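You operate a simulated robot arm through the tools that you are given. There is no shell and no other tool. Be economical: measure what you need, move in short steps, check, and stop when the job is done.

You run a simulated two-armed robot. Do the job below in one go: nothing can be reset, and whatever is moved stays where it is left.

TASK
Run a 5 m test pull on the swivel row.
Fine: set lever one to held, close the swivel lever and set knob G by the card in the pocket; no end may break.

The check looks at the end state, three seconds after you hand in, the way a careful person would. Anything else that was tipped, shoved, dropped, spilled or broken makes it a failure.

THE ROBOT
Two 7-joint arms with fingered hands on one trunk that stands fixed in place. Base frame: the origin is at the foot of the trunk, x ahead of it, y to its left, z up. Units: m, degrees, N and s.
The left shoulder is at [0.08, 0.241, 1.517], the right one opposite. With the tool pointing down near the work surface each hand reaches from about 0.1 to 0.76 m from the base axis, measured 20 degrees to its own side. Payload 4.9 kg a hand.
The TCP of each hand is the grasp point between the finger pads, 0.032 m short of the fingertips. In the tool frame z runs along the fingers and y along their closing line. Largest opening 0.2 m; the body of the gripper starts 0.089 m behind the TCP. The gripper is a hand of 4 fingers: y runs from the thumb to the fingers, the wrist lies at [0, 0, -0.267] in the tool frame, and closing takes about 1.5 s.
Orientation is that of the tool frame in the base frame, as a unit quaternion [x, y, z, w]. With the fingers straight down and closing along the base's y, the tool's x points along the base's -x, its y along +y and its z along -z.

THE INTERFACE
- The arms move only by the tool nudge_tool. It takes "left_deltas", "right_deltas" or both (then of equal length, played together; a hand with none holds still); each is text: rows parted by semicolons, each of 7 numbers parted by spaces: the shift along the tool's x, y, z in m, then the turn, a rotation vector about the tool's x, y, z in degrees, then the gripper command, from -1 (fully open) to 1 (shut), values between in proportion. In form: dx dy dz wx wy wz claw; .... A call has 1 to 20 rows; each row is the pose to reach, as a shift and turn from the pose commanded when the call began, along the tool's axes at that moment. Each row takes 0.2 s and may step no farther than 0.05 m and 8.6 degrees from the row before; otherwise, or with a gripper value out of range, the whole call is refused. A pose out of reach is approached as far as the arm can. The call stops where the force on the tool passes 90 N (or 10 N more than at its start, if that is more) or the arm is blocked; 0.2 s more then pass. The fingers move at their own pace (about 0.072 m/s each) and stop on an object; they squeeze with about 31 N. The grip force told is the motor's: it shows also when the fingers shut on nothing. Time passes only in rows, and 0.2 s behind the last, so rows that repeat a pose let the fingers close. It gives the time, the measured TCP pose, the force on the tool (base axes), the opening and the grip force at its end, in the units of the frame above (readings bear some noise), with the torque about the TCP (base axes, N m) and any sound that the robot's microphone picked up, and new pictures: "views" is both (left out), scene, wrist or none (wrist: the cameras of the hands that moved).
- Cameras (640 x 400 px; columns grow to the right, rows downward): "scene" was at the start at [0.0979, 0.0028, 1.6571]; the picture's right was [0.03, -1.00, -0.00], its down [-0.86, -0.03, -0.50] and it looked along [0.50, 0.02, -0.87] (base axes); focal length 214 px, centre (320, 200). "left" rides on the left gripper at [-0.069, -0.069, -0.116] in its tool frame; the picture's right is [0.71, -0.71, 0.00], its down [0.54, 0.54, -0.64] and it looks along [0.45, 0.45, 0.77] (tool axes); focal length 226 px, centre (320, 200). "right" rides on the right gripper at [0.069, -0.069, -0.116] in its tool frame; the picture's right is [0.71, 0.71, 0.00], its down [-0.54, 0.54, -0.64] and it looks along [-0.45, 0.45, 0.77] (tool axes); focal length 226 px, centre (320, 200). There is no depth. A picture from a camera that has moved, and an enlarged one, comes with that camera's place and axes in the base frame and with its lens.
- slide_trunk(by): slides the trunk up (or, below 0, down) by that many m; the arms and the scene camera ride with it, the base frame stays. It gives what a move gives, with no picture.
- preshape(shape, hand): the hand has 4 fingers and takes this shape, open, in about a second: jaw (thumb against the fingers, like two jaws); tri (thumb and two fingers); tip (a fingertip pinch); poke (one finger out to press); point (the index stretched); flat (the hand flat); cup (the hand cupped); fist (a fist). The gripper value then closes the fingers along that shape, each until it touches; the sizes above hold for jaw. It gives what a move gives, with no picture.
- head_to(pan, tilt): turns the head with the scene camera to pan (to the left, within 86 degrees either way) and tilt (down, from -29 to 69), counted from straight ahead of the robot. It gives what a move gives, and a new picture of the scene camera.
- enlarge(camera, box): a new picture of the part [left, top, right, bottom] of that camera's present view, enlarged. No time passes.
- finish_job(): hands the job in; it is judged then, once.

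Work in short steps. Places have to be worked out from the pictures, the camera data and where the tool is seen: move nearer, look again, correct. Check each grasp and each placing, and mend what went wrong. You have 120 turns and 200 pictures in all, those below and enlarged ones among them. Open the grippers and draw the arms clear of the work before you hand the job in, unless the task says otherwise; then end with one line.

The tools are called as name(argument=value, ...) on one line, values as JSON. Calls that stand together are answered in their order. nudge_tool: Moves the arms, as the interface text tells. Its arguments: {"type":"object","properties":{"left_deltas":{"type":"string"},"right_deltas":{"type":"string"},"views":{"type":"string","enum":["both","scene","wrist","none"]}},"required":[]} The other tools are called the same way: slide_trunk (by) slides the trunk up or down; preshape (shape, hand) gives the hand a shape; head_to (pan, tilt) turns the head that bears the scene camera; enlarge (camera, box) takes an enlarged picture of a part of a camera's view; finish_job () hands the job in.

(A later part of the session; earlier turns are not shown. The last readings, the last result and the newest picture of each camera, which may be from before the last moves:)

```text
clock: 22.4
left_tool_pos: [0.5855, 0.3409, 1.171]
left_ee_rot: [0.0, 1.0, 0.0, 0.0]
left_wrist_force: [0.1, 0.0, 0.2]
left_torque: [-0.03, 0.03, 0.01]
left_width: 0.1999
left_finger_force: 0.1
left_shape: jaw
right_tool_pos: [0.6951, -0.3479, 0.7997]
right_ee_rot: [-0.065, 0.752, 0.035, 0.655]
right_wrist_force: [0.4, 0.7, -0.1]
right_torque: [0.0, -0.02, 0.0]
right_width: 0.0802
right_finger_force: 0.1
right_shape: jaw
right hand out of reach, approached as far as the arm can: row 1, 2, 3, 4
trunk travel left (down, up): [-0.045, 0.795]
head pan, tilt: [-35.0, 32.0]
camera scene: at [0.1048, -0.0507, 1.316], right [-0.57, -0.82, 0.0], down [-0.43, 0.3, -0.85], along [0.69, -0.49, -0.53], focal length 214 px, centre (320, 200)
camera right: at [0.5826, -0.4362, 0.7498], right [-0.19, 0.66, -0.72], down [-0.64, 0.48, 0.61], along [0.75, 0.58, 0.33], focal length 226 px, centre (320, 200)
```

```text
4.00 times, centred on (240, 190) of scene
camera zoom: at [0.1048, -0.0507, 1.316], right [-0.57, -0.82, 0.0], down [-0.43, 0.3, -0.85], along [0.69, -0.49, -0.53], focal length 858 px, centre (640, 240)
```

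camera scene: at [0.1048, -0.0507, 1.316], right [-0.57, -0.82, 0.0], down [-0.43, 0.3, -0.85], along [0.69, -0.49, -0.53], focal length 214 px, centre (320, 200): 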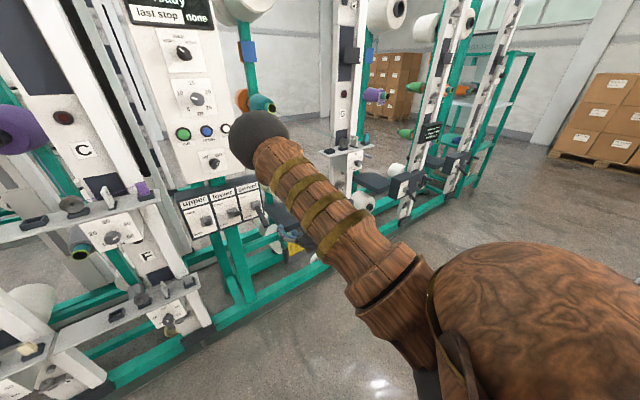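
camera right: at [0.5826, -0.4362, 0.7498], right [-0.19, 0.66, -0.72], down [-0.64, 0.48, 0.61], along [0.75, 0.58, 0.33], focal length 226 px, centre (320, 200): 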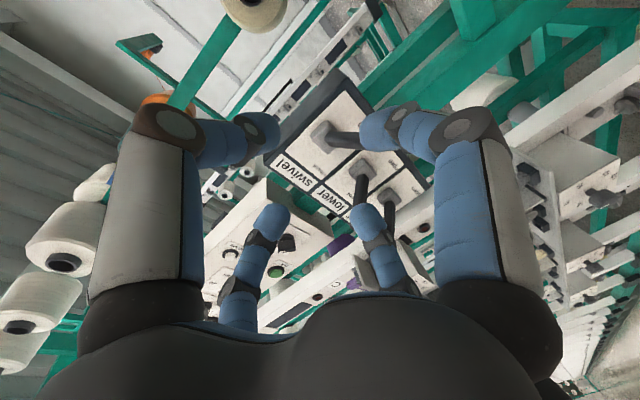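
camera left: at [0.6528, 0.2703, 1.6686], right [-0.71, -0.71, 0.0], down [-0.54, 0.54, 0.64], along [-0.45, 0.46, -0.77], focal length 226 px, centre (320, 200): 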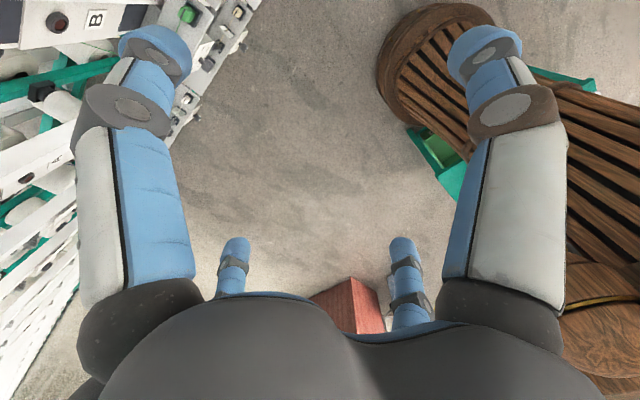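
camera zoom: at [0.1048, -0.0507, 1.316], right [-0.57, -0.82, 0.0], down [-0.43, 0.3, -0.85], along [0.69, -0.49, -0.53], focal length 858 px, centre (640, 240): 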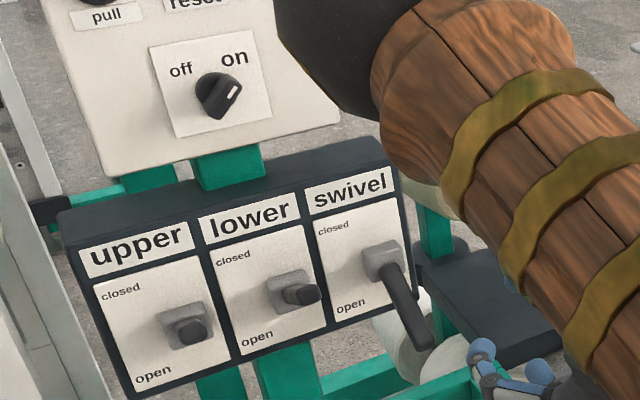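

The wrist is at a bend limit when the tool is level. A pitch of about 25° down should be natural; I take that and move to (0.72,-0.27,0.77) with 0.13 m opening, so the lower finger can pass under the lever.

nudge_tool(right_deltas="0.005 0.019 0.01 0 4.3 0 -0.3;0.011 0.037 0.02 0 8.6 0 -0.3;0.016 0.056 0.03 0 13 0 -0.3;0.022 0.0745 0.0395 0 17 0 -0.3", views="wrist")

head_to(pan=5, tilt=35)

```text
clock: 23.4
left_tool_pos: [0.5856, 0.3422, 1.1701]
left_ee_rot: [0.0, 1.0, 0.0, 0.0]
left_wrist_force: [0.2, 0.6, -0.6]
left_torque: [-0.02, 0.01, 0.0]
left_width: 0.2
left_finger_force: 0.1
left_shape: jaw
right_tool_pos: [0.7191, -0.2684, 0.7727]
right_ee_rot: [-0.069, 0.84, 0.024, 0.537]
right_wrist_force: [0.1, 1.3, -1.0]
right_torque: [0.02, 0.01, 0.0]
right_width: 0.1295
right_finger_force: 0.0
right_shape: jaw
trunk travel left (down, up): [-0.045, 0.795]
head pan, tilt: [-35.0, 32.0]
camera right: at [0.5974, -0.3571, 0.7617], right [-0.39, 0.64, -0.67], down [-0.43, 0.51, 0.74], along [0.81, 0.58, 0.07], focal length 226 px, centre (320, 200)
```

right: 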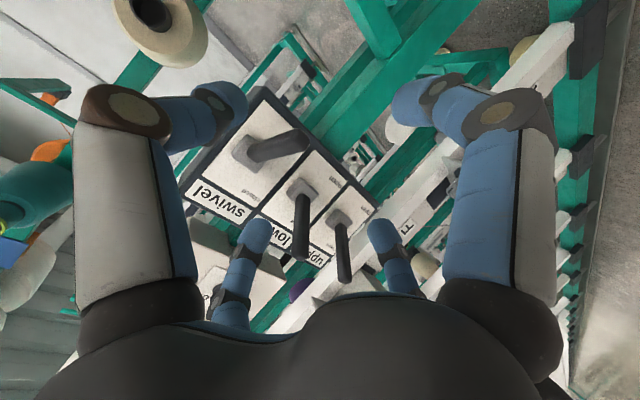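

```text
clock: 24.4
left_tool_pos: [0.5856, 0.3413, 1.1713]
left_ee_rot: [0.0, 1.0, 0.0, -0.001]
left_wrist_force: [-0.3, -0.5, 0.3]
left_torque: [0.03, -0.02, 0.01]
left_width: 0.2
left_finger_force: 0.0
left_shape: jaw
right_tool_pos: [0.7196, -0.2698, 0.7731]
right_ee_rot: [-0.069, 0.84, 0.024, 0.538]
right_wrist_force: [0.4, 0.7, 0.4]
right_torque: [-0.01, 0.03, 0.03]
right_width: 0.1293
right_finger_force: 0.0
right_shape: jaw
trunk travel left (down, up): [-0.045, 0.795]
head pan, tilt: [5.0, 35.0]
camera scene: at [0.1188, 0.0082, 1.3114], right [0.09, -1.0, 0.0], down [-0.57, -0.05, -0.82], along [0.82, 0.07, -0.57], focal length 214 px, centre (320, 200)
```

scene: 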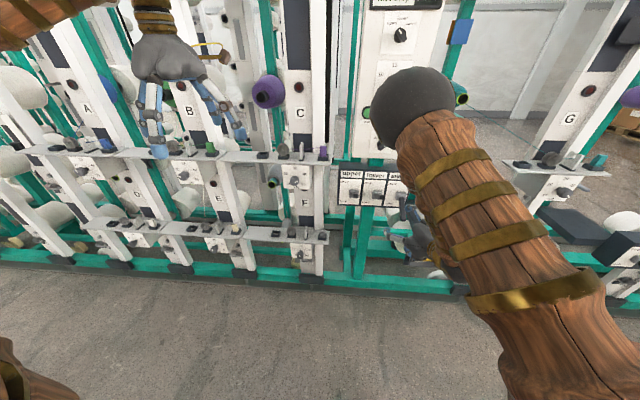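

Pose reached; the lever tip sits just ahead inside the cage. I move forward 0.10 m at constant height so the lower finger is under the lever.

nudge_tool(right_deltas="-0.01 -0.0037 0.024 0 0 0 -0.3;-0.02 -0.0074 0.0475 0 0 0 -0.3;-0.03 -0.011 0.071 0 0 0 -0.3;-0.04 -0.0148 0.095 0 0 0 -0.3", views="wrist")

enlarge(camera="scene", box=[330, 140, 430, 280])

```text
clock: 25.4
left_tool_pos: [0.5857, 0.34, 1.1698]
left_ee_rot: [0.0, 1.0, 0.001, 0.001]
left_wrist_force: [0.8, -0.5, 0.6]
left_torque: [0.0, -0.04, -0.01]
left_width: 0.2002
left_finger_force: 0.0
left_shape: jaw
right_tool_pos: [0.8224, -0.2687, 0.7684]
right_ee_rot: [-0.069, 0.84, 0.025, 0.537]
right_wrist_force: [0.3, -1.3, -0.4]
right_torque: [-0.03, 0.0, 0.01]
right_width: 0.1296
right_finger_force: 0.1
right_shape: jaw
trunk travel left (down, up): [-0.045, 0.795]
head pan, tilt: [5.0, 35.0]
camera right: at [0.7006, -0.3576, 0.7567], right [-0.39, 0.64, -0.66], down [-0.43, 0.51, 0.74], along [0.81, 0.58, 0.07], focal length 226 px, centre (320, 200)
```

right: 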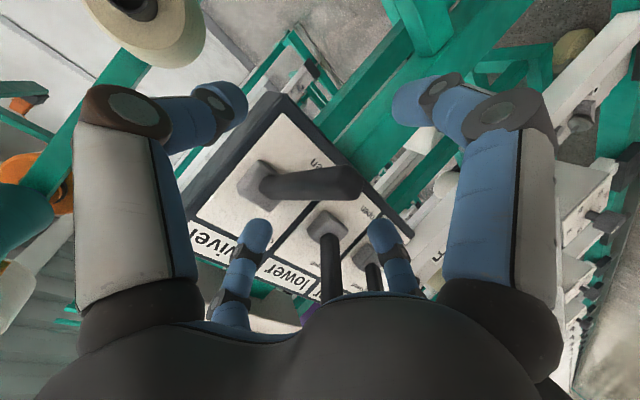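

```text
2.86 times, centred on (380, 210) of scene
camera zoom: at [0.1194, 0.0085, 1.3113], right [0.09, -1.0, 0.0], down [-0.57, -0.05, -0.82], along [0.82, 0.07, -0.57], focal length 613 px, centre (149, 171)
```

zoom: 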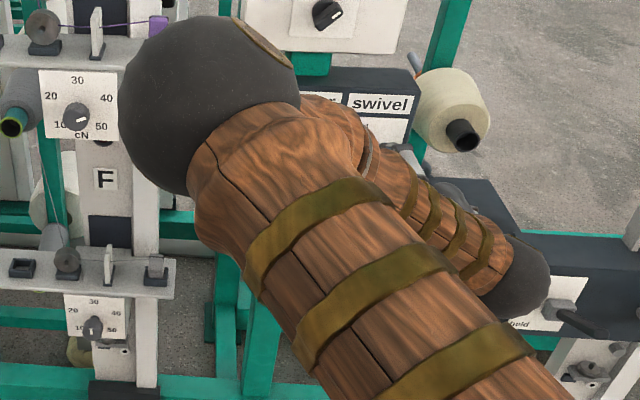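

The lever lies inside the cage above the lower finger. I lift 0.09 m vertically, narrowing slightly, and watch the force.

nudge_tool(right_deltas="-0.0136 -0.0045 -0.0063 0 0 0 -0.15;-0.0272 -0.005 -0.0126 0 0 0 -0.1;-0.041 -0.0055 -0.019 0 0 0 -0.1;-0.0544 -0.006 -0.0252 0 0 0 -0.1;-0.068 -0.0065 -0.0315 0 0 0 -0.1;-0.0816 -0.007 -0.0378 0 0 0 -0.1", views="wrist")

```text
clock: 26.8
left_tool_pos: [0.5851, 0.3413, 1.171]
left_ee_rot: [0.0, 1.0, 0.0, 0.0]
left_wrist_force: [-0.4, -0.1, 0.0]
left_torque: [-0.01, 0.01, 0.0]
left_width: 0.2
left_finger_force: 0.0
left_shape: jaw
right_tool_pos: [0.8245, -0.2751, 0.8593]
right_ee_rot: [-0.069, 0.84, 0.025, 0.538]
right_wrist_force: [-0.1, -0.5, -1.4]
right_torque: [0.0, 0.04, 0.0]
right_width: 0.1113
right_finger_force: 0.1
right_shape: jaw
trunk travel left (down, up): [-0.045, 0.795]
head pan, tilt: [5.0, 35.0]
camera right: at [0.7022, -0.3627, 0.8478], right [-0.39, 0.64, -0.66], down [-0.43, 0.51, 0.74], along [0.81, 0.58, 0.08], focal length 226 px, centre (320, 200)
```

right: 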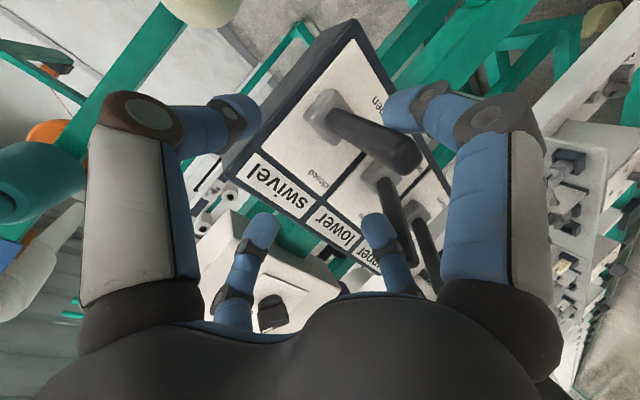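

The lever followed lightly and is now about level. I lift another 0.055 m.

nudge_tool(right_deltas="-0.0136 -0.0005 -0.0063 0 0 0 -0.1;-0.0272 -0.001 -0.0126 0 0 0 -0.1;-0.041 -0.0015 -0.019 0 0 0 -0.1;-0.05 -0.002 -0.023 0 0 0 -0.1", views="wrist")

```text
clock: 27.8
left_tool_pos: [0.5873, 0.3413, 1.1695]
left_ee_rot: [0.0, 1.0, 0.0, -0.001]
left_wrist_force: [0.0, 0.4, 0.3]
left_torque: [0.01, -0.01, 0.01]
left_width: 0.2003
left_finger_force: 0.1
left_shape: jaw
right_tool_pos: [0.8254, -0.2743, 0.912]
right_ee_rot: [-0.067, 0.841, 0.024, 0.537]
right_wrist_force: [0.7, -0.2, -9.3]
right_torque: [0.1, -0.14, -0.02]
right_width: 0.1156
right_finger_force: 0.0
right_shape: jaw
trunk travel left (down, up): [-0.045, 0.795]
head pan, tilt: [5.0, 35.0]
camera right: at [0.7027, -0.363, 0.9011], right [-0.39, 0.64, -0.66], down [-0.43, 0.51, 0.75], along [0.81, 0.58, 0.07], focal length 226 px, centre (320, 200)
```

right: 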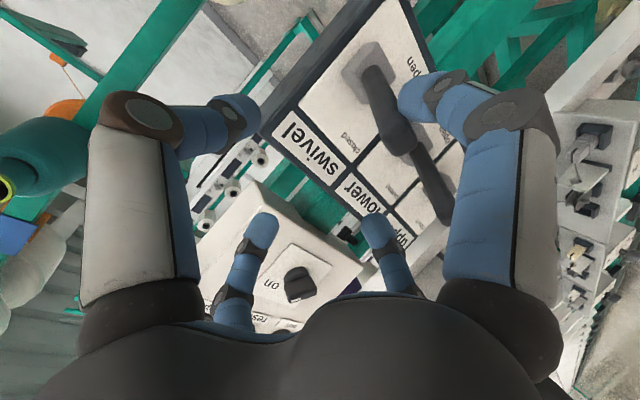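

Force is now 9 N and the lever tip is at z≈0.854, symmetric to where it began: likely the closed stop. I press 1 cm further to confirm.

nudge_tool(right_deltas="-0.006 0 -0.003 0 0 0 -0.1;-0.011 0 -0.005 0 0 0 -0.1", views="none")

```text
clock: 28.4
left_tool_pos: [0.5879, 0.3401, 1.1707]
left_ee_rot: [0.0, 1.0, 0.0, -0.001]
left_wrist_force: [0.7, -0.3, -0.2]
left_torque: [-0.02, -0.04, 0.0]
left_width: 0.1998
left_finger_force: 0.0
left_shape: jaw
right_tool_pos: [0.8266, -0.2746, 0.9243]
right_ee_rot: [-0.069, 0.842, 0.025, 0.535]
right_wrist_force: [2.6, 0.3, -15.9]
right_torque: [0.1, -0.38, 0.0]
right_width: 0.1186
right_finger_force: 0.0
right_shape: jaw
trunk travel left (down, up): [-0.045, 0.795]
head pan, tilt: [5.0, 35.0]
```

The stop is reached. I lower 3 cm to leave the lever and then back straight off.

nudge_tool(right_deltas="0.0135 0 0.0063 0 0 0 -0.2;0.027 0.001 0.0126 0 0 0 -0.3;0.042 0.006 -0.02 0 0 0 -0.3;0.057 0.011 -0.055 0 0 0 -0.3;0.073 0.0165 -0.09 0 0 0 -0.3;0.089 0.022 -0.122 0 0 0 -0.3", views="wrist")

```text
clock: 29.8
left_tool_pos: [0.5855, 0.341, 1.1707]
left_ee_rot: [0.0, 1.0, 0.0, 0.001]
left_wrist_force: [0.4, -0.6, -0.2]
left_torque: [0.0, 0.0, 0.02]
left_width: 0.2
left_finger_force: 0.0
left_shape: jaw
right_tool_pos: [0.6732, -0.2732, 0.8977]
right_ee_rot: [-0.07, 0.84, 0.025, 0.538]
right_wrist_force: [-0.2, 0.5, -0.3]
right_torque: [-0.01, -0.03, 0.01]
right_width: 0.1299
right_finger_force: 0.1
right_shape: jaw
trunk travel left (down, up): [-0.045, 0.795]
head pan, tilt: [5.0, 35.0]
camera right: at [0.5522, -0.3609, 0.8853], right [-0.39, 0.64, -0.66], down [-0.43, 0.51, 0.74], along [0.81, 0.58, 0.07], focal length 226 px, centre (320, 200)
```

right: 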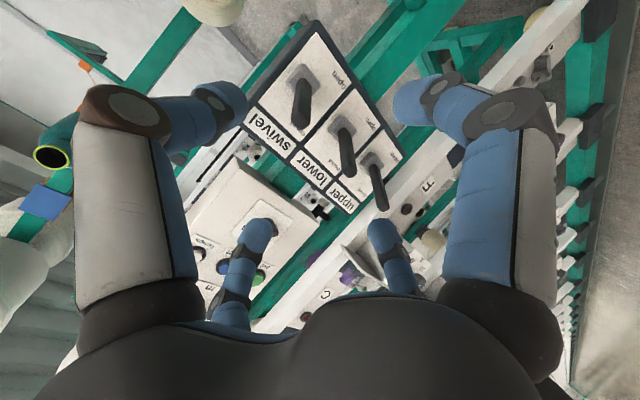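

All three row levers are now parallel (closed). Next lever one: pivot ≈ (0.895,-0.62,0.52), tip ≈ (0.775,-0.62,0.595), up. I go to (0.70,-0.62,0.75) with 50° down pitch and fingers shut into a bundle to press it down.

nudge_tool(right_deltas="0.0154 -0.0342 0.0046 0 2.5 0 0;0.0308 -0.0684 0.0092 0 5 0 0.5;0.0462 -0.1026 0.0138 0 7.5 0 1;0.0616 -0.1368 0.0184 0 10 0 1;0.077 -0.171 0.023 0 12.5 0 1;0.0924 -0.2052 0.0276 0 15 0 1;0.1078 -0.2394 0.0322 0 17.5 0 1;0.1232 -0.2736 0.0368 0 20 0 1;0.1386 -0.3078 0.0414 0 22.5 0 1;0.154 -0.342 0.046 0 25 0 1", views="wrist")

head_to(pan=-30, tilt=35)

```text
clock: 32.0
left_tool_pos: [0.5853, 0.3403, 1.171]
left_ee_rot: [-0.001, 1.0, 0.001, 0.001]
left_wrist_force: [-0.3, 0.1, 0.3]
left_torque: [0.03, 0.01, -0.02]
left_width: 0.1998
left_finger_force: 0.0
left_shape: jaw
right_tool_pos: [0.7024, -0.6212, 0.7497]
right_ee_rot: [-0.073, 0.937, 0.01, 0.342]
right_wrist_force: [-0.4, -0.1, -0.3]
right_torque: [0.04, 0.0, 0.0]
right_width: 0.0001
right_finger_force: 31.0
right_shape: jaw
trunk travel left (down, up): [-0.045, 0.795]
head pan, tilt: [5.0, 35.0]
camera right: at [0.5873, -0.7068, 0.7954], right [-0.63, 0.61, -0.48], down [-0.08, 0.56, 0.82], along [0.77, 0.56, -0.31], focal length 226 px, centre (320, 200)
```

right: 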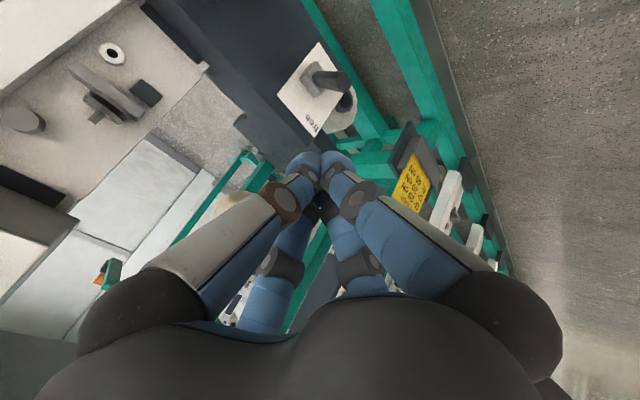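

```text
clock: 33.0
left_tool_pos: [0.585, 0.3413, 1.1702]
left_ee_rot: [0.0, 1.0, 0.0, 0.001]
left_wrist_force: [-1.1, -0.7, -0.8]
left_torque: [-0.03, -0.01, -0.02]
left_width: 0.1999
left_finger_force: 0.1
left_shape: jaw
right_tool_pos: [0.7016, -0.6195, 0.7507]
right_ee_rot: [-0.073, 0.936, 0.01, 0.343]
right_wrist_force: [0.1, -0.2, -0.1]
right_torque: [-0.01, -0.02, 0.01]
right_width: 0.0001
right_finger_force: 31.4
right_shape: jaw
trunk travel left (down, up): [-0.045, 0.795]
head pan, tilt: [-30.0, 35.0]
camera scene: at [0.1074, -0.0435, 1.3113], right [-0.5, -0.87, 0.0], down [-0.5, 0.29, -0.82], along [0.71, -0.41, -0.57], focal length 214 px, centre (320, 200)
```

scene: 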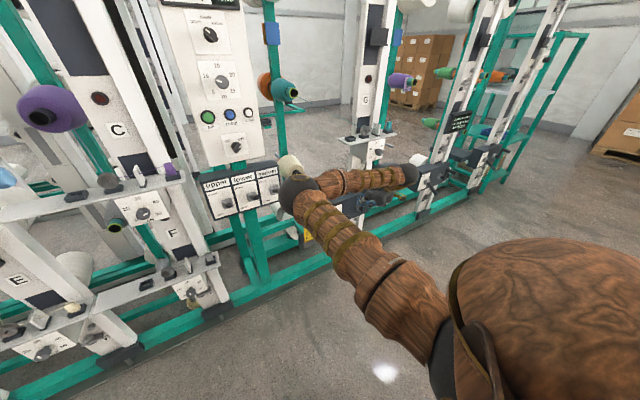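

I approach so the fingertips are just above the lever's middle.

nudge_tool(right_deltas="-0.003 -0.003 0.04 0 0 0 1;-0.006 -0.006 0.08 0 0 0 1;-0.009 -0.0095 0.12 0 0 0 1;-0.0123 -0.0127 0.1586 0 0 0 1", views="wrist")

enlarge(camera="scene", box=[290, 150, 430, 260])

```text
clock: 34.0
left_tool_pos: [0.5862, 0.341, 1.1713]
left_ee_rot: [0.0, 1.0, 0.0, -0.001]
left_wrist_force: [-0.1, -0.4, 0.3]
left_torque: [0.02, 0.0, 0.02]
left_width: 0.1998
left_finger_force: 0.1
left_shape: jaw
right_tool_pos: [0.8144, -0.6203, 0.6345]
right_ee_rot: [-0.072, 0.936, 0.009, 0.344]
right_wrist_force: [-0.4, -0.3, 0.2]
right_torque: [-0.04, 0.0, 0.0]
right_width: 0.0001
right_finger_force: 30.7
right_shape: jaw
trunk travel left (down, up): [-0.045, 0.795]
head pan, tilt: [-30.0, 35.0]
camera right: at [0.6989, -0.7067, 0.6804], right [-0.63, 0.61, -0.48], down [-0.08, 0.56, 0.82], along [0.77, 0.56, -0.31], focal length 226 px, centre (320, 200)
```

right: 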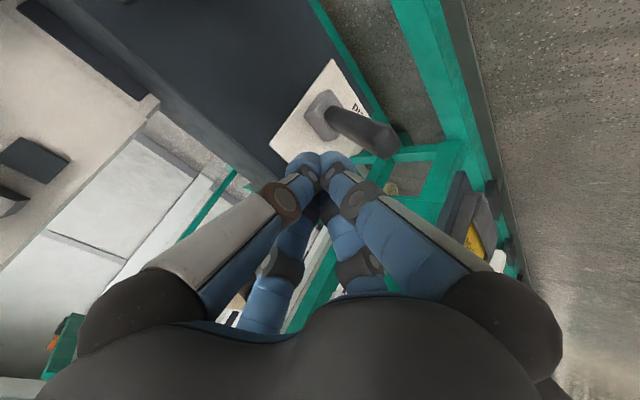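

```text
3.64 times, centred on (360, 205) of scene
camera zoom: at [0.1081, -0.0441, 1.3113], right [-0.5, -0.87, 0.0], down [-0.5, 0.29, -0.82], along [0.71, -0.41, -0.57], focal length 780 px, centre (174, 182)
```

zoom: 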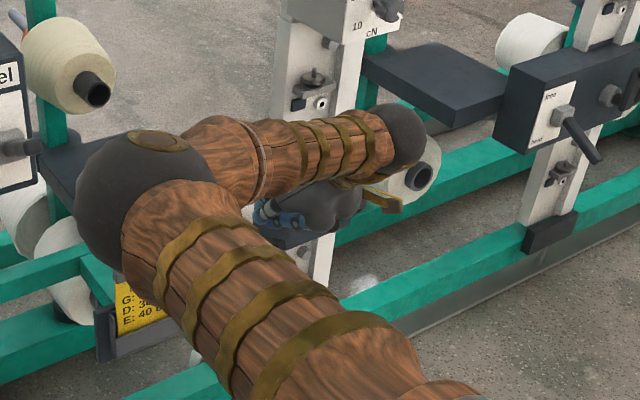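

Lever is directly beneath. I press straight down 0.115 m in small steps.

nudge_tool(right_deltas="0.0123 0.0006 0.0147 0 0 0 1;0.0247 0.0012 0.0293 0 0 0 1;0.037 0.0018 0.044 0 0 0 1;0.0493 0.0024 0.0585 0 0 0 1;0.0617 0.003 0.073 0 0 0 1;0.074 0.0036 0.0877 0 0 0 1", views="wrist")

```text
clock: 35.6
left_tool_pos: [0.5763, 0.3474, 1.176]
left_ee_rot: [-0.001, 1.0, -0.004, 0.005]
left_wrist_force: [0.5, 0.3, 0.7]
left_torque: [0.01, 0.0, 0.01]
left_width: 0.1999
left_finger_force: 0.0
left_shape: jaw
right_tool_pos: [0.8123, -0.624, 0.5429]
right_ee_rot: [-0.072, 0.934, 0.002, 0.351]
right_wrist_force: [-64.7, 16.9, 69.3]
right_torque: [1.12, 0.76, 0.8]
right_width: 0.0
right_finger_force: 31.1
right_shape: jaw
trunk travel left (down, up): [-0.045, 0.795]
head pan, tilt: [-30.0, 35.0]
stopped in row 6 (right hand): the force on the tool passed its limit at 97 N (the readings are from after the stop); the commanded pose is now the measured one
camera right: at [0.6959, -0.709, 0.5878], right [-0.62, 0.61, -0.5], down [-0.09, 0.57, 0.81], along [0.78, 0.55, -0.3], focal length 226 px, centre (320, 200)
```

right: 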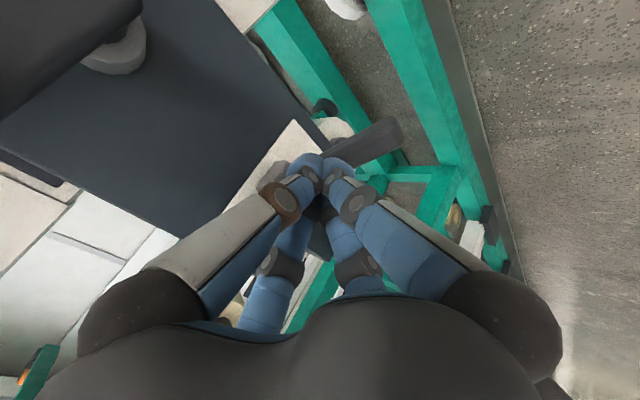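

Blocked with 97 N, likely fingertips jammed against the pivot block; lever is partly down. I back out 3 cm toward myself and look.

nudge_tool(right_deltas="-0.004 0 -0.007 0 0 0 1;-0.0096 0 -0.0114 0 0 0 1;0.004 0.002 -0.021 0 0 0 1;0.013 0.0043 -0.0306 0 0 0 1", views="wrist")

enlarge(camera="right", box=[240, 60, 440, 200])

```text
clock: 36.6
left_tool_pos: [0.585, 0.3411, 1.1703]
left_ee_rot: [0.0, 1.0, -0.001, 0.0]
left_wrist_force: [-0.5, -0.3, 0.3]
left_torque: [0.01, -0.02, -0.02]
left_width: 0.2
left_finger_force: 0.1
left_shape: jaw
right_tool_pos: [0.7865, -0.6211, 0.5405]
right_ee_rot: [-0.073, 0.935, 0.008, 0.346]
right_wrist_force: [0.9, 0.4, 0.0]
right_torque: [0.03, -0.01, 0.02]
right_width: 0.0
right_finger_force: 31.3
right_shape: jaw
trunk travel left (down, up): [-0.045, 0.795]
head pan, tilt: [-30.0, 35.0]
camera right: at [0.6707, -0.7068, 0.585], right [-0.63, 0.61, -0.48], down [-0.09, 0.56, 0.82], along [0.77, 0.56, -0.3], focal length 226 px, centre (320, 200)
```

right: 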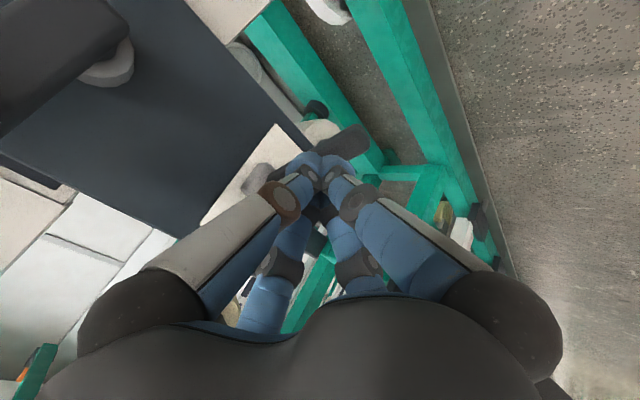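

```text
2.86 times, centred on (340, 130) of right
camera zoom: at [0.6707, -0.7068, 0.585], right [-0.63, 0.61, -0.48], down [-0.09, 0.56, 0.82], along [0.77, 0.56, -0.3], focal length 646 px, centre (263, 400)
```

zoom: 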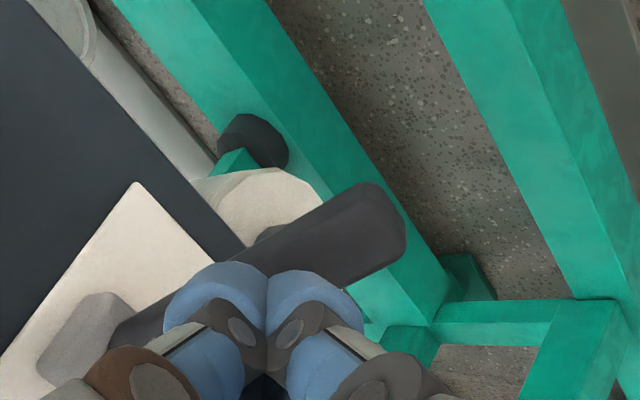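

Lever is at about -18°; the stop is probably near -28°. I press near its end, gently.

nudge_tool(right_deltas="0.0064 0.0003 0.0076 0 0 0 1;0.0129 0.0006 0.0153 0 0 0 1;0.0193 0.0009 0.0229 0 0 0 1;0.0257 0.0012 0.0305 0 0 0 1", views="wrist")

```text
clock: 37.6
left_tool_pos: [0.5778, 0.3468, 1.1735]
left_ee_rot: [-0.001, 1.0, -0.003, 0.004]
left_wrist_force: [1.2, -0.6, 0.1]
left_torque: [0.05, 0.02, 0.01]
left_width: 0.2
left_finger_force: 0.0
left_shape: jaw
right_tool_pos: [0.7874, -0.6261, 0.5239]
right_ee_rot: [-0.073, 0.933, 0.002, 0.353]
right_wrist_force: [-61.0, 19.4, 68.7]
right_torque: [1.58, 0.13, 1.38]
right_width: 0.0
right_finger_force: 30.6
right_shape: jaw
trunk travel left (down, up): [-0.045, 0.795]
head pan, tilt: [-30.0, 35.0]
stopped in row 4 (right hand): the force on the tool passed its limit at 94 N (the readings are from after the stop); the commanded pose is now the measured one
camera right: at [0.669, -0.7102, 0.5684], right [-0.62, 0.6, -0.5], down [-0.1, 0.57, 0.81], along [0.78, 0.55, -0.3], focal length 226 px, centre (320, 200)
```

right: 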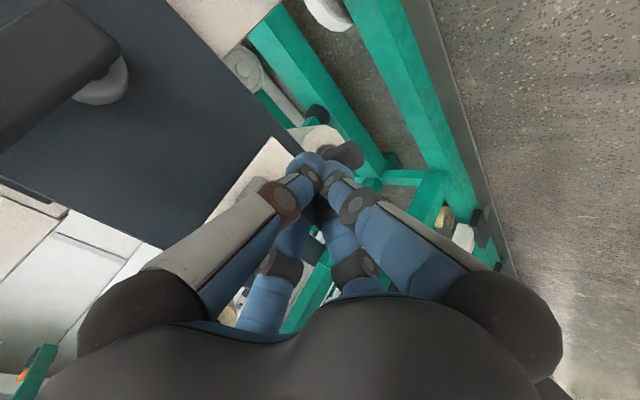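

Stopped again at the same force; the lever now looks about -25°, probably the stop. I retreat to view it clearly.

nudge_tool(right_deltas="-0.0064 0 -0.0076 0 0 0 1;-0.013 0 -0.0153 0 0 0 1;0.01 0.005 -0.04 0 0 0 1;0.033 0.01 -0.06 0 0 0 1;0.055 0.014 -0.08 0 0 0 1;0.07 0.018 -0.1 0 0 0 1", views="wrist")

enlarge(camera="right", box=[220, 40, 420, 180])

```text
clock: 39.0
left_tool_pos: [0.5843, 0.3426, 1.172]
left_ee_rot: [-0.002, 1.0, -0.001, 0.0]
left_wrist_force: [0.0, -0.5, -0.3]
left_torque: [-0.03, -0.05, 0.0]
left_width: 0.1999
left_finger_force: 0.0
left_shape: jaw
right_tool_pos: [0.67, -0.6206, 0.5404]
right_ee_rot: [-0.073, 0.935, 0.005, 0.348]
right_wrist_force: [0.4, 1.5, 0.3]
right_torque: [0.01, -0.01, 0.01]
right_width: 0.0
right_finger_force: 31.0
right_shape: jaw
trunk travel left (down, up): [-0.045, 0.795]
head pan, tilt: [-30.0, 35.0]
camera right: at [0.5545, -0.7055, 0.5861], right [-0.63, 0.61, -0.49], down [-0.09, 0.57, 0.82], along [0.77, 0.56, -0.3], focal length 226 px, centre (320, 200)
```

right: 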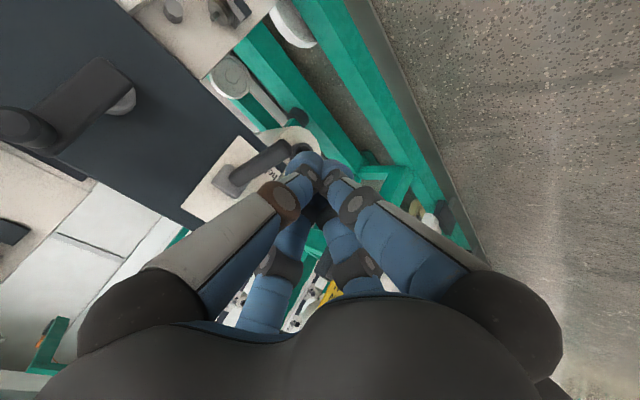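

```text
2.86 times, centred on (320, 110) of right
camera zoom: at [0.5545, -0.7055, 0.5861], right [-0.63, 0.61, -0.49], down [-0.09, 0.57, 0.82], along [0.77, 0.56, -0.3], focal length 646 px, centre (320, 457)
```

zoom: 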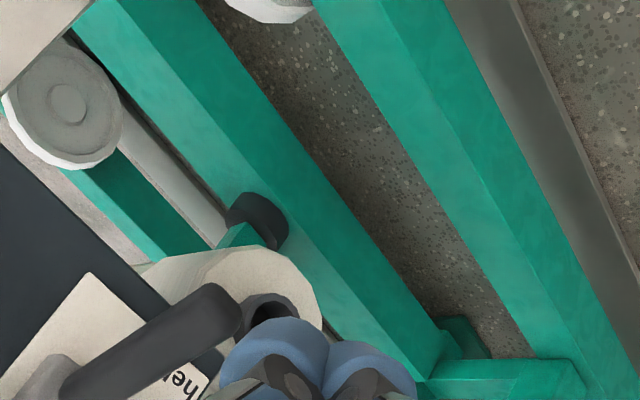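

Lever one reads down toward "held". Now I go toward knob G (≈(0.85,-0.83,0.875)), to (0.70,-0.80,0.88) with pitch 20°, yaw 15° right, and open hand; then I check the lever from the scene camera.

nudge_tool(right_deltas="-0.022 -0.0196 -0.0249 1.78 -2.85 1.52 1;-0.044 -0.0392 -0.0498 3.56 -5.7 3.04 0.5;-0.066 -0.0588 -0.0747 5.34 -8.55 4.56 0;-0.088 -0.0784 -0.0996 7.12 -11.4 6.08 0;-0.11 -0.098 -0.1245 8.9 -14.25 7.6 0;-0.132 -0.1176 -0.1494 10.68 -17.1 9.12 0;-0.154 -0.1372 -0.1743 12.46 -19.95 10.64 0;-0.176 -0.1568 -0.1992 14.24 -22.8 12.16 0;-0.198 -0.1764 -0.2241 16.02 -25.65 13.68 0;-0.22 -0.196 -0.249 17.8 -28.5 15.2 0", views="both")

enlarge(camera="scene", box=[310, 170, 470, 270])

```text
clock: 41.2
left_tool_pos: [0.5851, 0.3424, 1.1707]
left_ee_rot: [-0.002, 1.0, 0.001, 0.001]
left_wrist_force: [0.0, -0.6, 0.2]
left_torque: [0.0, -0.05, 0.03]
left_width: 0.2
left_finger_force: 0.0
left_shape: jaw
right_tool_pos: [0.6983, -0.8016, 0.8787]
right_ee_rot: [0.107, 0.812, -0.073, 0.57]
right_wrist_force: [0.6, -0.1, -0.2]
right_torque: [-0.02, 0.0, 0.0]
right_width: 0.0999
right_finger_force: 0.0
right_shape: jaw
trunk travel left (down, up): [-0.045, 0.795]
head pan, tilt: [-30.0, 35.0]
camera scene: at [0.107, -0.0434, 1.3113], right [-0.5, -0.87, 0.0], down [-0.5, 0.29, -0.82], along [0.71, -0.41, -0.57], focal length 214 px, centre (320, 200)
camera right: at [0.5539, -0.8344, 0.8535], right [-0.05, 0.75, -0.66], down [-0.27, 0.63, 0.73], along [0.96, 0.21, 0.17], focal length 226 px, centre (320, 200)
```

scene: 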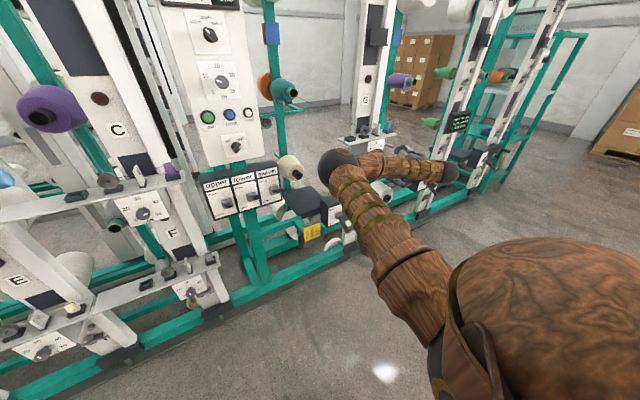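
right: 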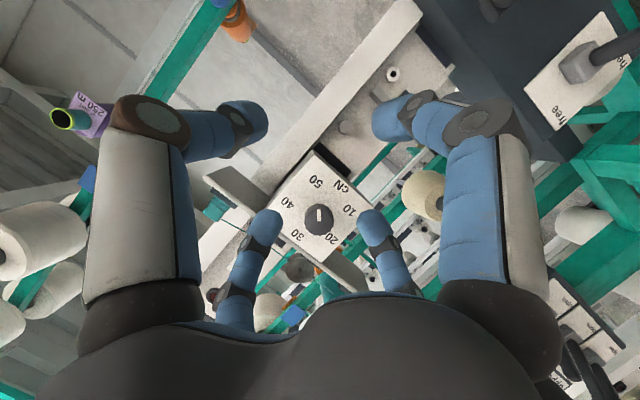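

```text
4.00 times, centred on (390, 220) of scene
camera zoom: at [0.107, -0.0434, 1.3113], right [-0.5, -0.87, 0.0], down [-0.5, 0.29, -0.82], along [0.71, -0.41, -0.57], focal length 858 px, centre (40, 120)
```

zoom: 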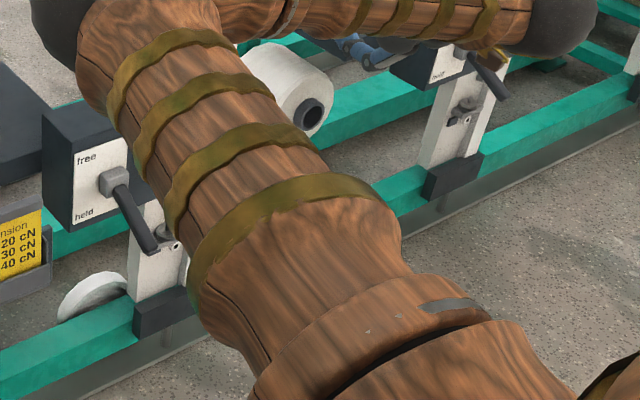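

Lever one is held. The G dial is straight ahead; I enlarge it.

enlarge(camera="right", box=[260, 160, 380, 270])

```text
3.64 times, centred on (320, 215) of right
camera zoom: at [0.5539, -0.8344, 0.8535], right [-0.05, 0.75, -0.66], down [-0.27, 0.63, 0.73], along [0.96, 0.21, 0.17], focal length 822 px, centre (320, 146)
```

zoom: 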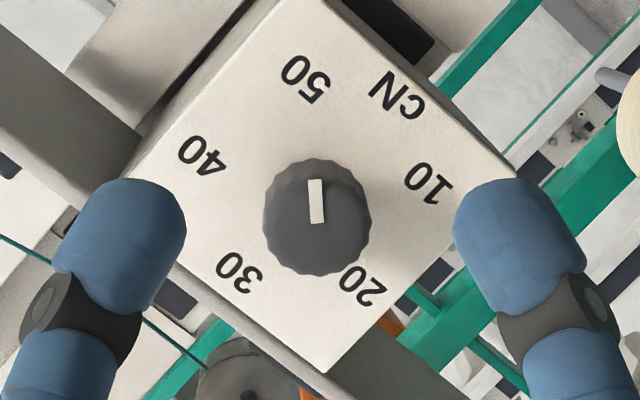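

The knob points at 50; it must turn about 200° counter-clockwise to 20. Knob face triangulates to ≈(0.789,-0.769,0.914). I align the tool nearly along +x with a +40° roll in front of it, to leave room for negative turning.

nudge_tool(right_deltas="-0.0055 0.006 -0.0054 -2.62 -2.04 7.52 0;-0.011 0.012 -0.0108 -5.24 -4.08 15.04 0;-0.0164 0.018 -0.0162 -7.86 -6.12 22.56 0;-0.0219 0.024 -0.0216 -10.48 -8.16 30.08 0;-0.0274 0.03 -0.027 -13.1 -10.2 37.6 0", views="wrist")

```text
clock: 42.4
left_tool_pos: [0.5861, 0.3428, 1.1714]
left_ee_rot: [-0.002, 1.0, 0.0, 0.0]
left_wrist_force: [0.3, 0.5, -0.7]
left_torque: [-0.03, -0.01, 0.02]
left_width: 0.1999
left_finger_force: 0.1
left_shape: jaw
right_tool_pos: [0.6923, -0.7692, 0.9153]
right_ee_rot: [0.292, 0.684, 0.196, 0.64]
right_wrist_force: [0.3, 0.4, 0.1]
right_torque: [0.01, -0.01, -0.01]
right_width: 0.0997
right_finger_force: 0.1
right_shape: jaw
trunk travel left (down, up): [-0.045, 0.795]
head pan, tilt: [-30.0, 35.0]
camera right: at [0.5674, -0.7648, 0.8298], right [0.1, 0.99, -0.08], down [-0.55, 0.12, 0.83], along [0.83, -0.03, 0.56], focal length 226 px, centre (320, 200)
```

right: 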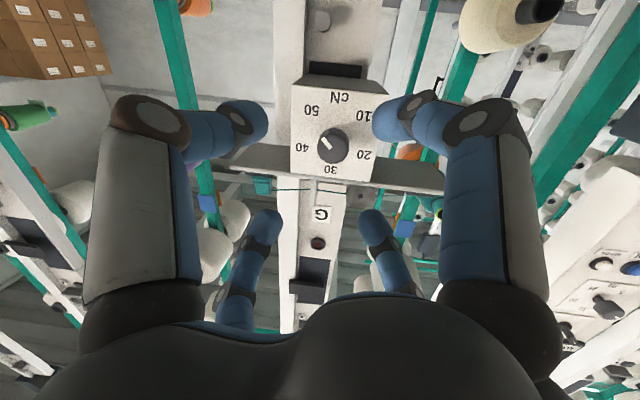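

Two rays agree: knob face ≈ (0.804,-0.765,0.916). I narrow to 0.07 m and advance so the fingertips straddle the knob.

nudge_tool(right_deltas="0 0.005 0.024 0 0 0 0.3;0 0.01 0.048 0 0 0 0.3;0.0002 0.016 0.072 0 0 0 0.3;0.0004 0.021 0.094 0 0 0 0.3", views="wrist")

enlarge(camera="right", box=[240, 80, 400, 220])

```text
clock: 43.4
left_tool_pos: [0.5848, 0.3422, 1.1709]
left_ee_rot: [-0.002, 1.0, 0.0, 0.001]
left_wrist_force: [-0.3, 0.0, 0.1]
left_torque: [0.0, -0.01, 0.01]
left_width: 0.1999
left_finger_force: 0.1
left_shape: jaw
right_tool_pos: [0.7869, -0.7647, 0.9168]
right_ee_rot: [0.291, 0.684, 0.195, 0.639]
right_wrist_force: [-3.1, 0.3, -0.9]
right_torque: [-0.01, -0.04, 0.07]
right_width: 0.0703
right_finger_force: 0.0
right_shape: jaw
trunk travel left (down, up): [-0.045, 0.795]
head pan, tilt: [-30.0, 35.0]
camera right: at [0.6615, -0.7604, 0.8325], right [0.1, 0.99, -0.09], down [-0.55, 0.13, 0.83], along [0.83, -0.03, 0.56], focal length 226 px, centre (320, 200)
```

right: 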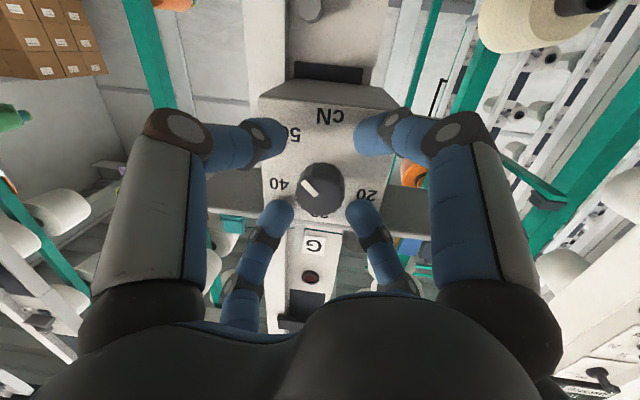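

```text
2.86 times, centred on (320, 150) of right
camera zoom: at [0.6615, -0.7604, 0.8325], right [0.1, 0.99, -0.09], down [-0.55, 0.13, 0.83], along [0.83, -0.03, 0.56], focal length 646 px, centre (320, 343)
```

zoom: 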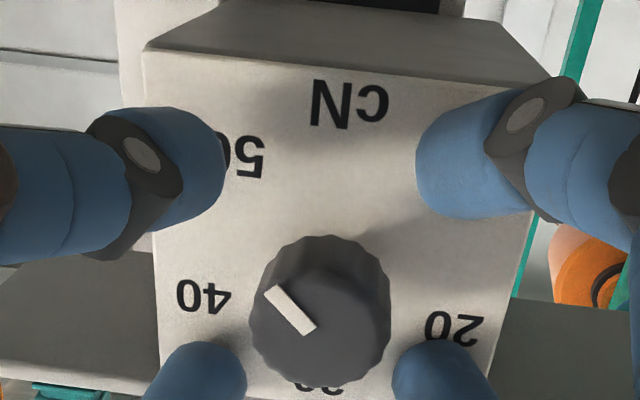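

The fingers surround the knob, with slight contact to the plate. I back off 3 mm, centre 4 mm upward, and close.

nudge_tool(right_deltas="-0.003 0.0026 -0.003 0 0 0 0.3;-0.003 0.0026 -0.003 0 0 0 1;-0.003 0.0026 -0.003 0 0 0 1;-0.003 0.0026 -0.003 0 0 0 1;-0.003 0.0026 -0.003 0 0 0 1;-0.003 0.0026 -0.003 0 0 0 1", views="wrist")

enlarge(camera="right", box=[240, 80, 400, 220])

```text
clock: 44.8
left_tool_pos: [0.5876, 0.3425, 1.1707]
left_ee_rot: [-0.002, 1.0, 0.0, -0.001]
left_wrist_force: [0.4, 0.3, -0.5]
left_torque: [0.01, -0.01, 0.0]
left_width: 0.2
left_finger_force: 0.1
left_shape: jaw
right_tool_pos: [0.7875, -0.7635, 0.9216]
right_ee_rot: [0.291, 0.685, 0.196, 0.639]
right_wrist_force: [16.6, -7.1, 2.4]
right_torque: [-0.1, 0.11, -0.32]
right_width: 0.0297
right_finger_force: 31.0
right_shape: jaw
trunk travel left (down, up): [-0.045, 0.795]
head pan, tilt: [-30.0, 35.0]
camera right: at [0.6621, -0.7593, 0.8368], right [0.1, 0.99, -0.09], down [-0.55, 0.13, 0.83], along [0.83, -0.03, 0.56], focal length 226 px, centre (320, 200)
```

right: 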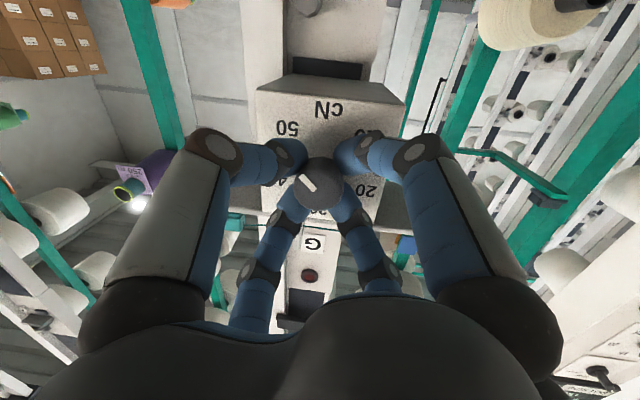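

```text
2.86 times, centred on (320, 150) of right
camera zoom: at [0.6621, -0.7593, 0.8368], right [0.1, 0.99, -0.09], down [-0.55, 0.13, 0.83], along [0.83, -0.03, 0.56], focal length 646 px, centre (320, 343)
```

zoom: 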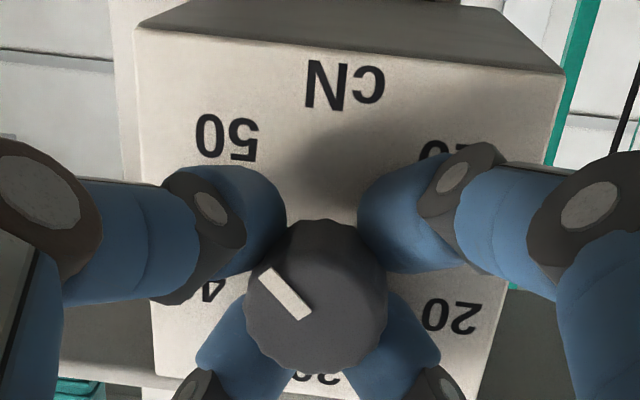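

A firm grip on the knob. I turn -64° about the tool axis.

nudge_tool(right_deltas="0 0 0 0 0 -8 1;0 0 0 0 0 -16 1;0 0 0 0 0 -24 1;0 0 0 0 0 -32 1;0 0 0 0 0 -40 1;0 0 0 0 0 -48 1;0 0 0 0 0 -56 1;0 0 0 0 0 -64 1", views="wrist")

enlarge(camera="right", box=[240, 80, 400, 220])

```text
clock: 46.6
left_tool_pos: [0.5871, 0.3427, 1.1703]
left_ee_rot: [-0.002, 1.0, 0.001, -0.001]
left_wrist_force: [0.2, 0.3, 0.4]
left_torque: [-0.02, -0.03, 0.02]
left_width: 0.2001
left_finger_force: 0.1
left_shape: jaw
right_tool_pos: [0.7885, -0.7611, 0.9185]
right_ee_rot: [-0.119, 0.735, -0.172, 0.645]
right_wrist_force: [16.9, 3.9, -5.1]
right_torque: [0.07, -0.14, -0.33]
right_width: 0.0301
right_finger_force: 30.4
right_shape: jaw
trunk travel left (down, up): [-0.045, 0.795]
head pan, tilt: [-30.0, 35.0]
camera right: at [0.6617, -0.8402, 0.8969], right [-0.06, 0.36, -0.93], down [-0.53, 0.78, 0.34], along [0.84, 0.52, 0.14], focal length 226 px, centre (320, 200)
```

right: 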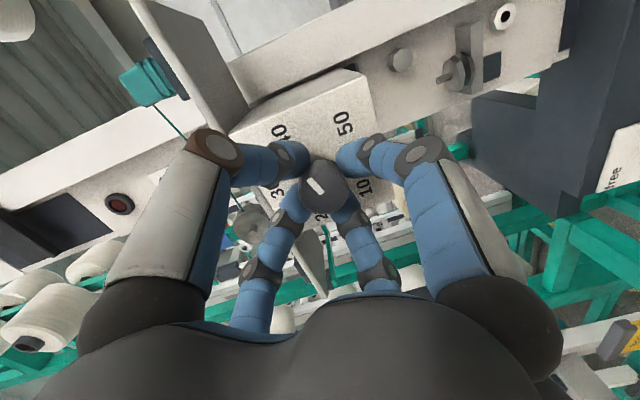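

```text
2.86 times, centred on (320, 150) of right
camera zoom: at [0.6617, -0.8402, 0.8969], right [-0.06, 0.36, -0.93], down [-0.53, 0.78, 0.34], along [0.84, 0.52, 0.14], focal length 646 px, centre (320, 343)
```

zoom: 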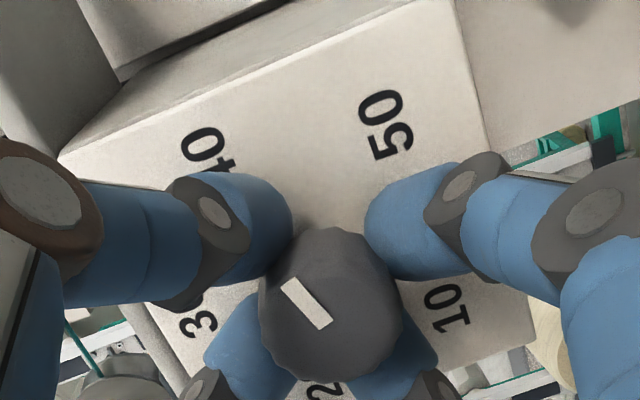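

The knob turned with the hand to 40. I try another -40° in this grip.

nudge_tool(right_deltas="0 0 0 0 0 -8 1;0 0 0 0 0 -16 1;0 0 0 0 0 -24 1;0 0 0 0 0 -32 1;0 0 0 0 0 -40 1", views="none")

enlarge(camera="right", box=[240, 80, 400, 220])

```text
clock: 47.8
left_tool_pos: [0.5898, 0.3418, 1.1694]
left_ee_rot: [-0.001, 1.0, 0.001, -0.002]
left_wrist_force: [0.7, 0.5, -0.5]
left_torque: [-0.01, 0.02, -0.03]
left_width: 0.1998
left_finger_force: 0.0
left_shape: jaw
right_tool_pos: [0.7904, -0.7611, 0.9176]
right_ee_rot: [-0.361, 0.651, -0.384, 0.546]
right_wrist_force: [22.3, 6.5, -13.7]
right_torque: [0.1, 0.03, -0.19]
right_width: 0.0286
right_finger_force: 31.1
right_shape: jaw
trunk travel left (down, up): [-0.045, 0.795]
head pan, tilt: [-30.0, 35.0]
```

```text
2.86 times, centred on (320, 150) of right
camera zoom: at [0.6706, -0.842, 0.9618], right [-0.14, -0.31, -0.94], down [-0.59, 0.79, -0.18], along [0.8, 0.53, -0.29], focal length 646 px, centre (320, 343)
```

zoom: 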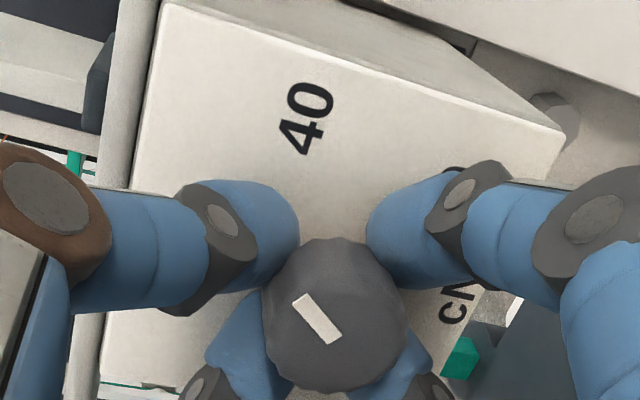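

Good: turned 104° so far. I release, back off 2 cm, and roll back +92° for a second grip.

nudge_tool(right_deltas="0 0 0 0 0 0 0.3;0 0 0 0 0 0 0.3;0 0 -0.01 0 0 0 0.3;0 0 -0.02 0 0 0 0.3;0 0 -0.02 0 0 8 0.3;0 0 -0.02 0 0 16 0.3;0 0 -0.02 0 0 24 0.3;0 0 -0.02 0 0 32 0.3;0 0 -0.02 0 0 40 0.3;0 0 -0.02 0 0 48 0.3;0 0 -0.02 0 0 56 0.3;0 0 -0.02 0 0 64 0.3;0 0 -0.02 0 0 72 0.3;0 0 -0.02 0 0 80 0.3;0 0 -0.02 0 0 88 0.3;0 0 -0.02 0 0 92 0.3", views="wrist")

enlarge(camera="right", box=[240, 80, 400, 220])

```text
clock: 51.2
left_tool_pos: [0.5855, 0.3433, 1.1719]
left_ee_rot: [-0.002, 1.0, 0.0, 0.0]
left_wrist_force: [0.5, -0.2, 0.3]
left_torque: [0.01, -0.01, -0.01]
left_width: 0.2001
left_finger_force: 0.1
left_shape: jaw
right_tool_pos: [0.7665, -0.759, 0.9232]
right_ee_rot: [0.219, 0.711, 0.127, 0.656]
right_wrist_force: [0.0, 0.3, 0.3]
right_torque: [-0.02, -0.03, -0.02]
right_width: 0.0697
right_finger_force: 0.0
right_shape: jaw
trunk travel left (down, up): [-0.045, 0.795]
head pan, tilt: [-30.0, 35.0]
camera right: at [0.6398, -0.7754, 0.8428], right [0.07, 0.95, -0.29], down [-0.53, 0.28, 0.8], along [0.84, 0.1, 0.53], focal length 226 px, centre (320, 200)
```

right: 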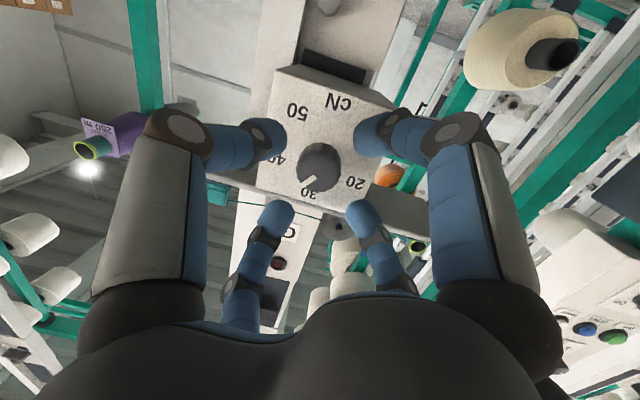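

```text
2.86 times, centred on (320, 150) of right
camera zoom: at [0.6398, -0.7754, 0.8428], right [0.07, 0.95, -0.29], down [-0.53, 0.28, 0.8], along [0.84, 0.1, 0.53], focal length 646 px, centre (320, 343)
```

zoom: 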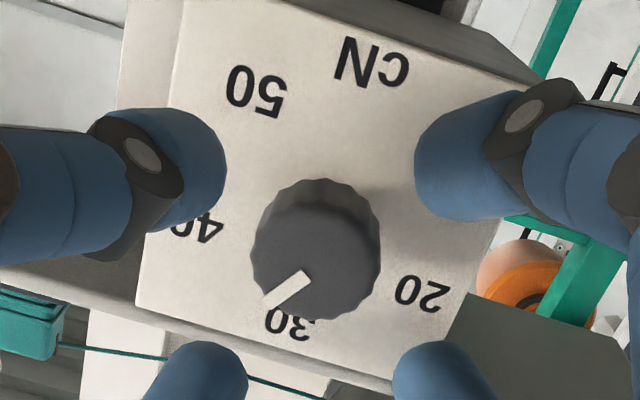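

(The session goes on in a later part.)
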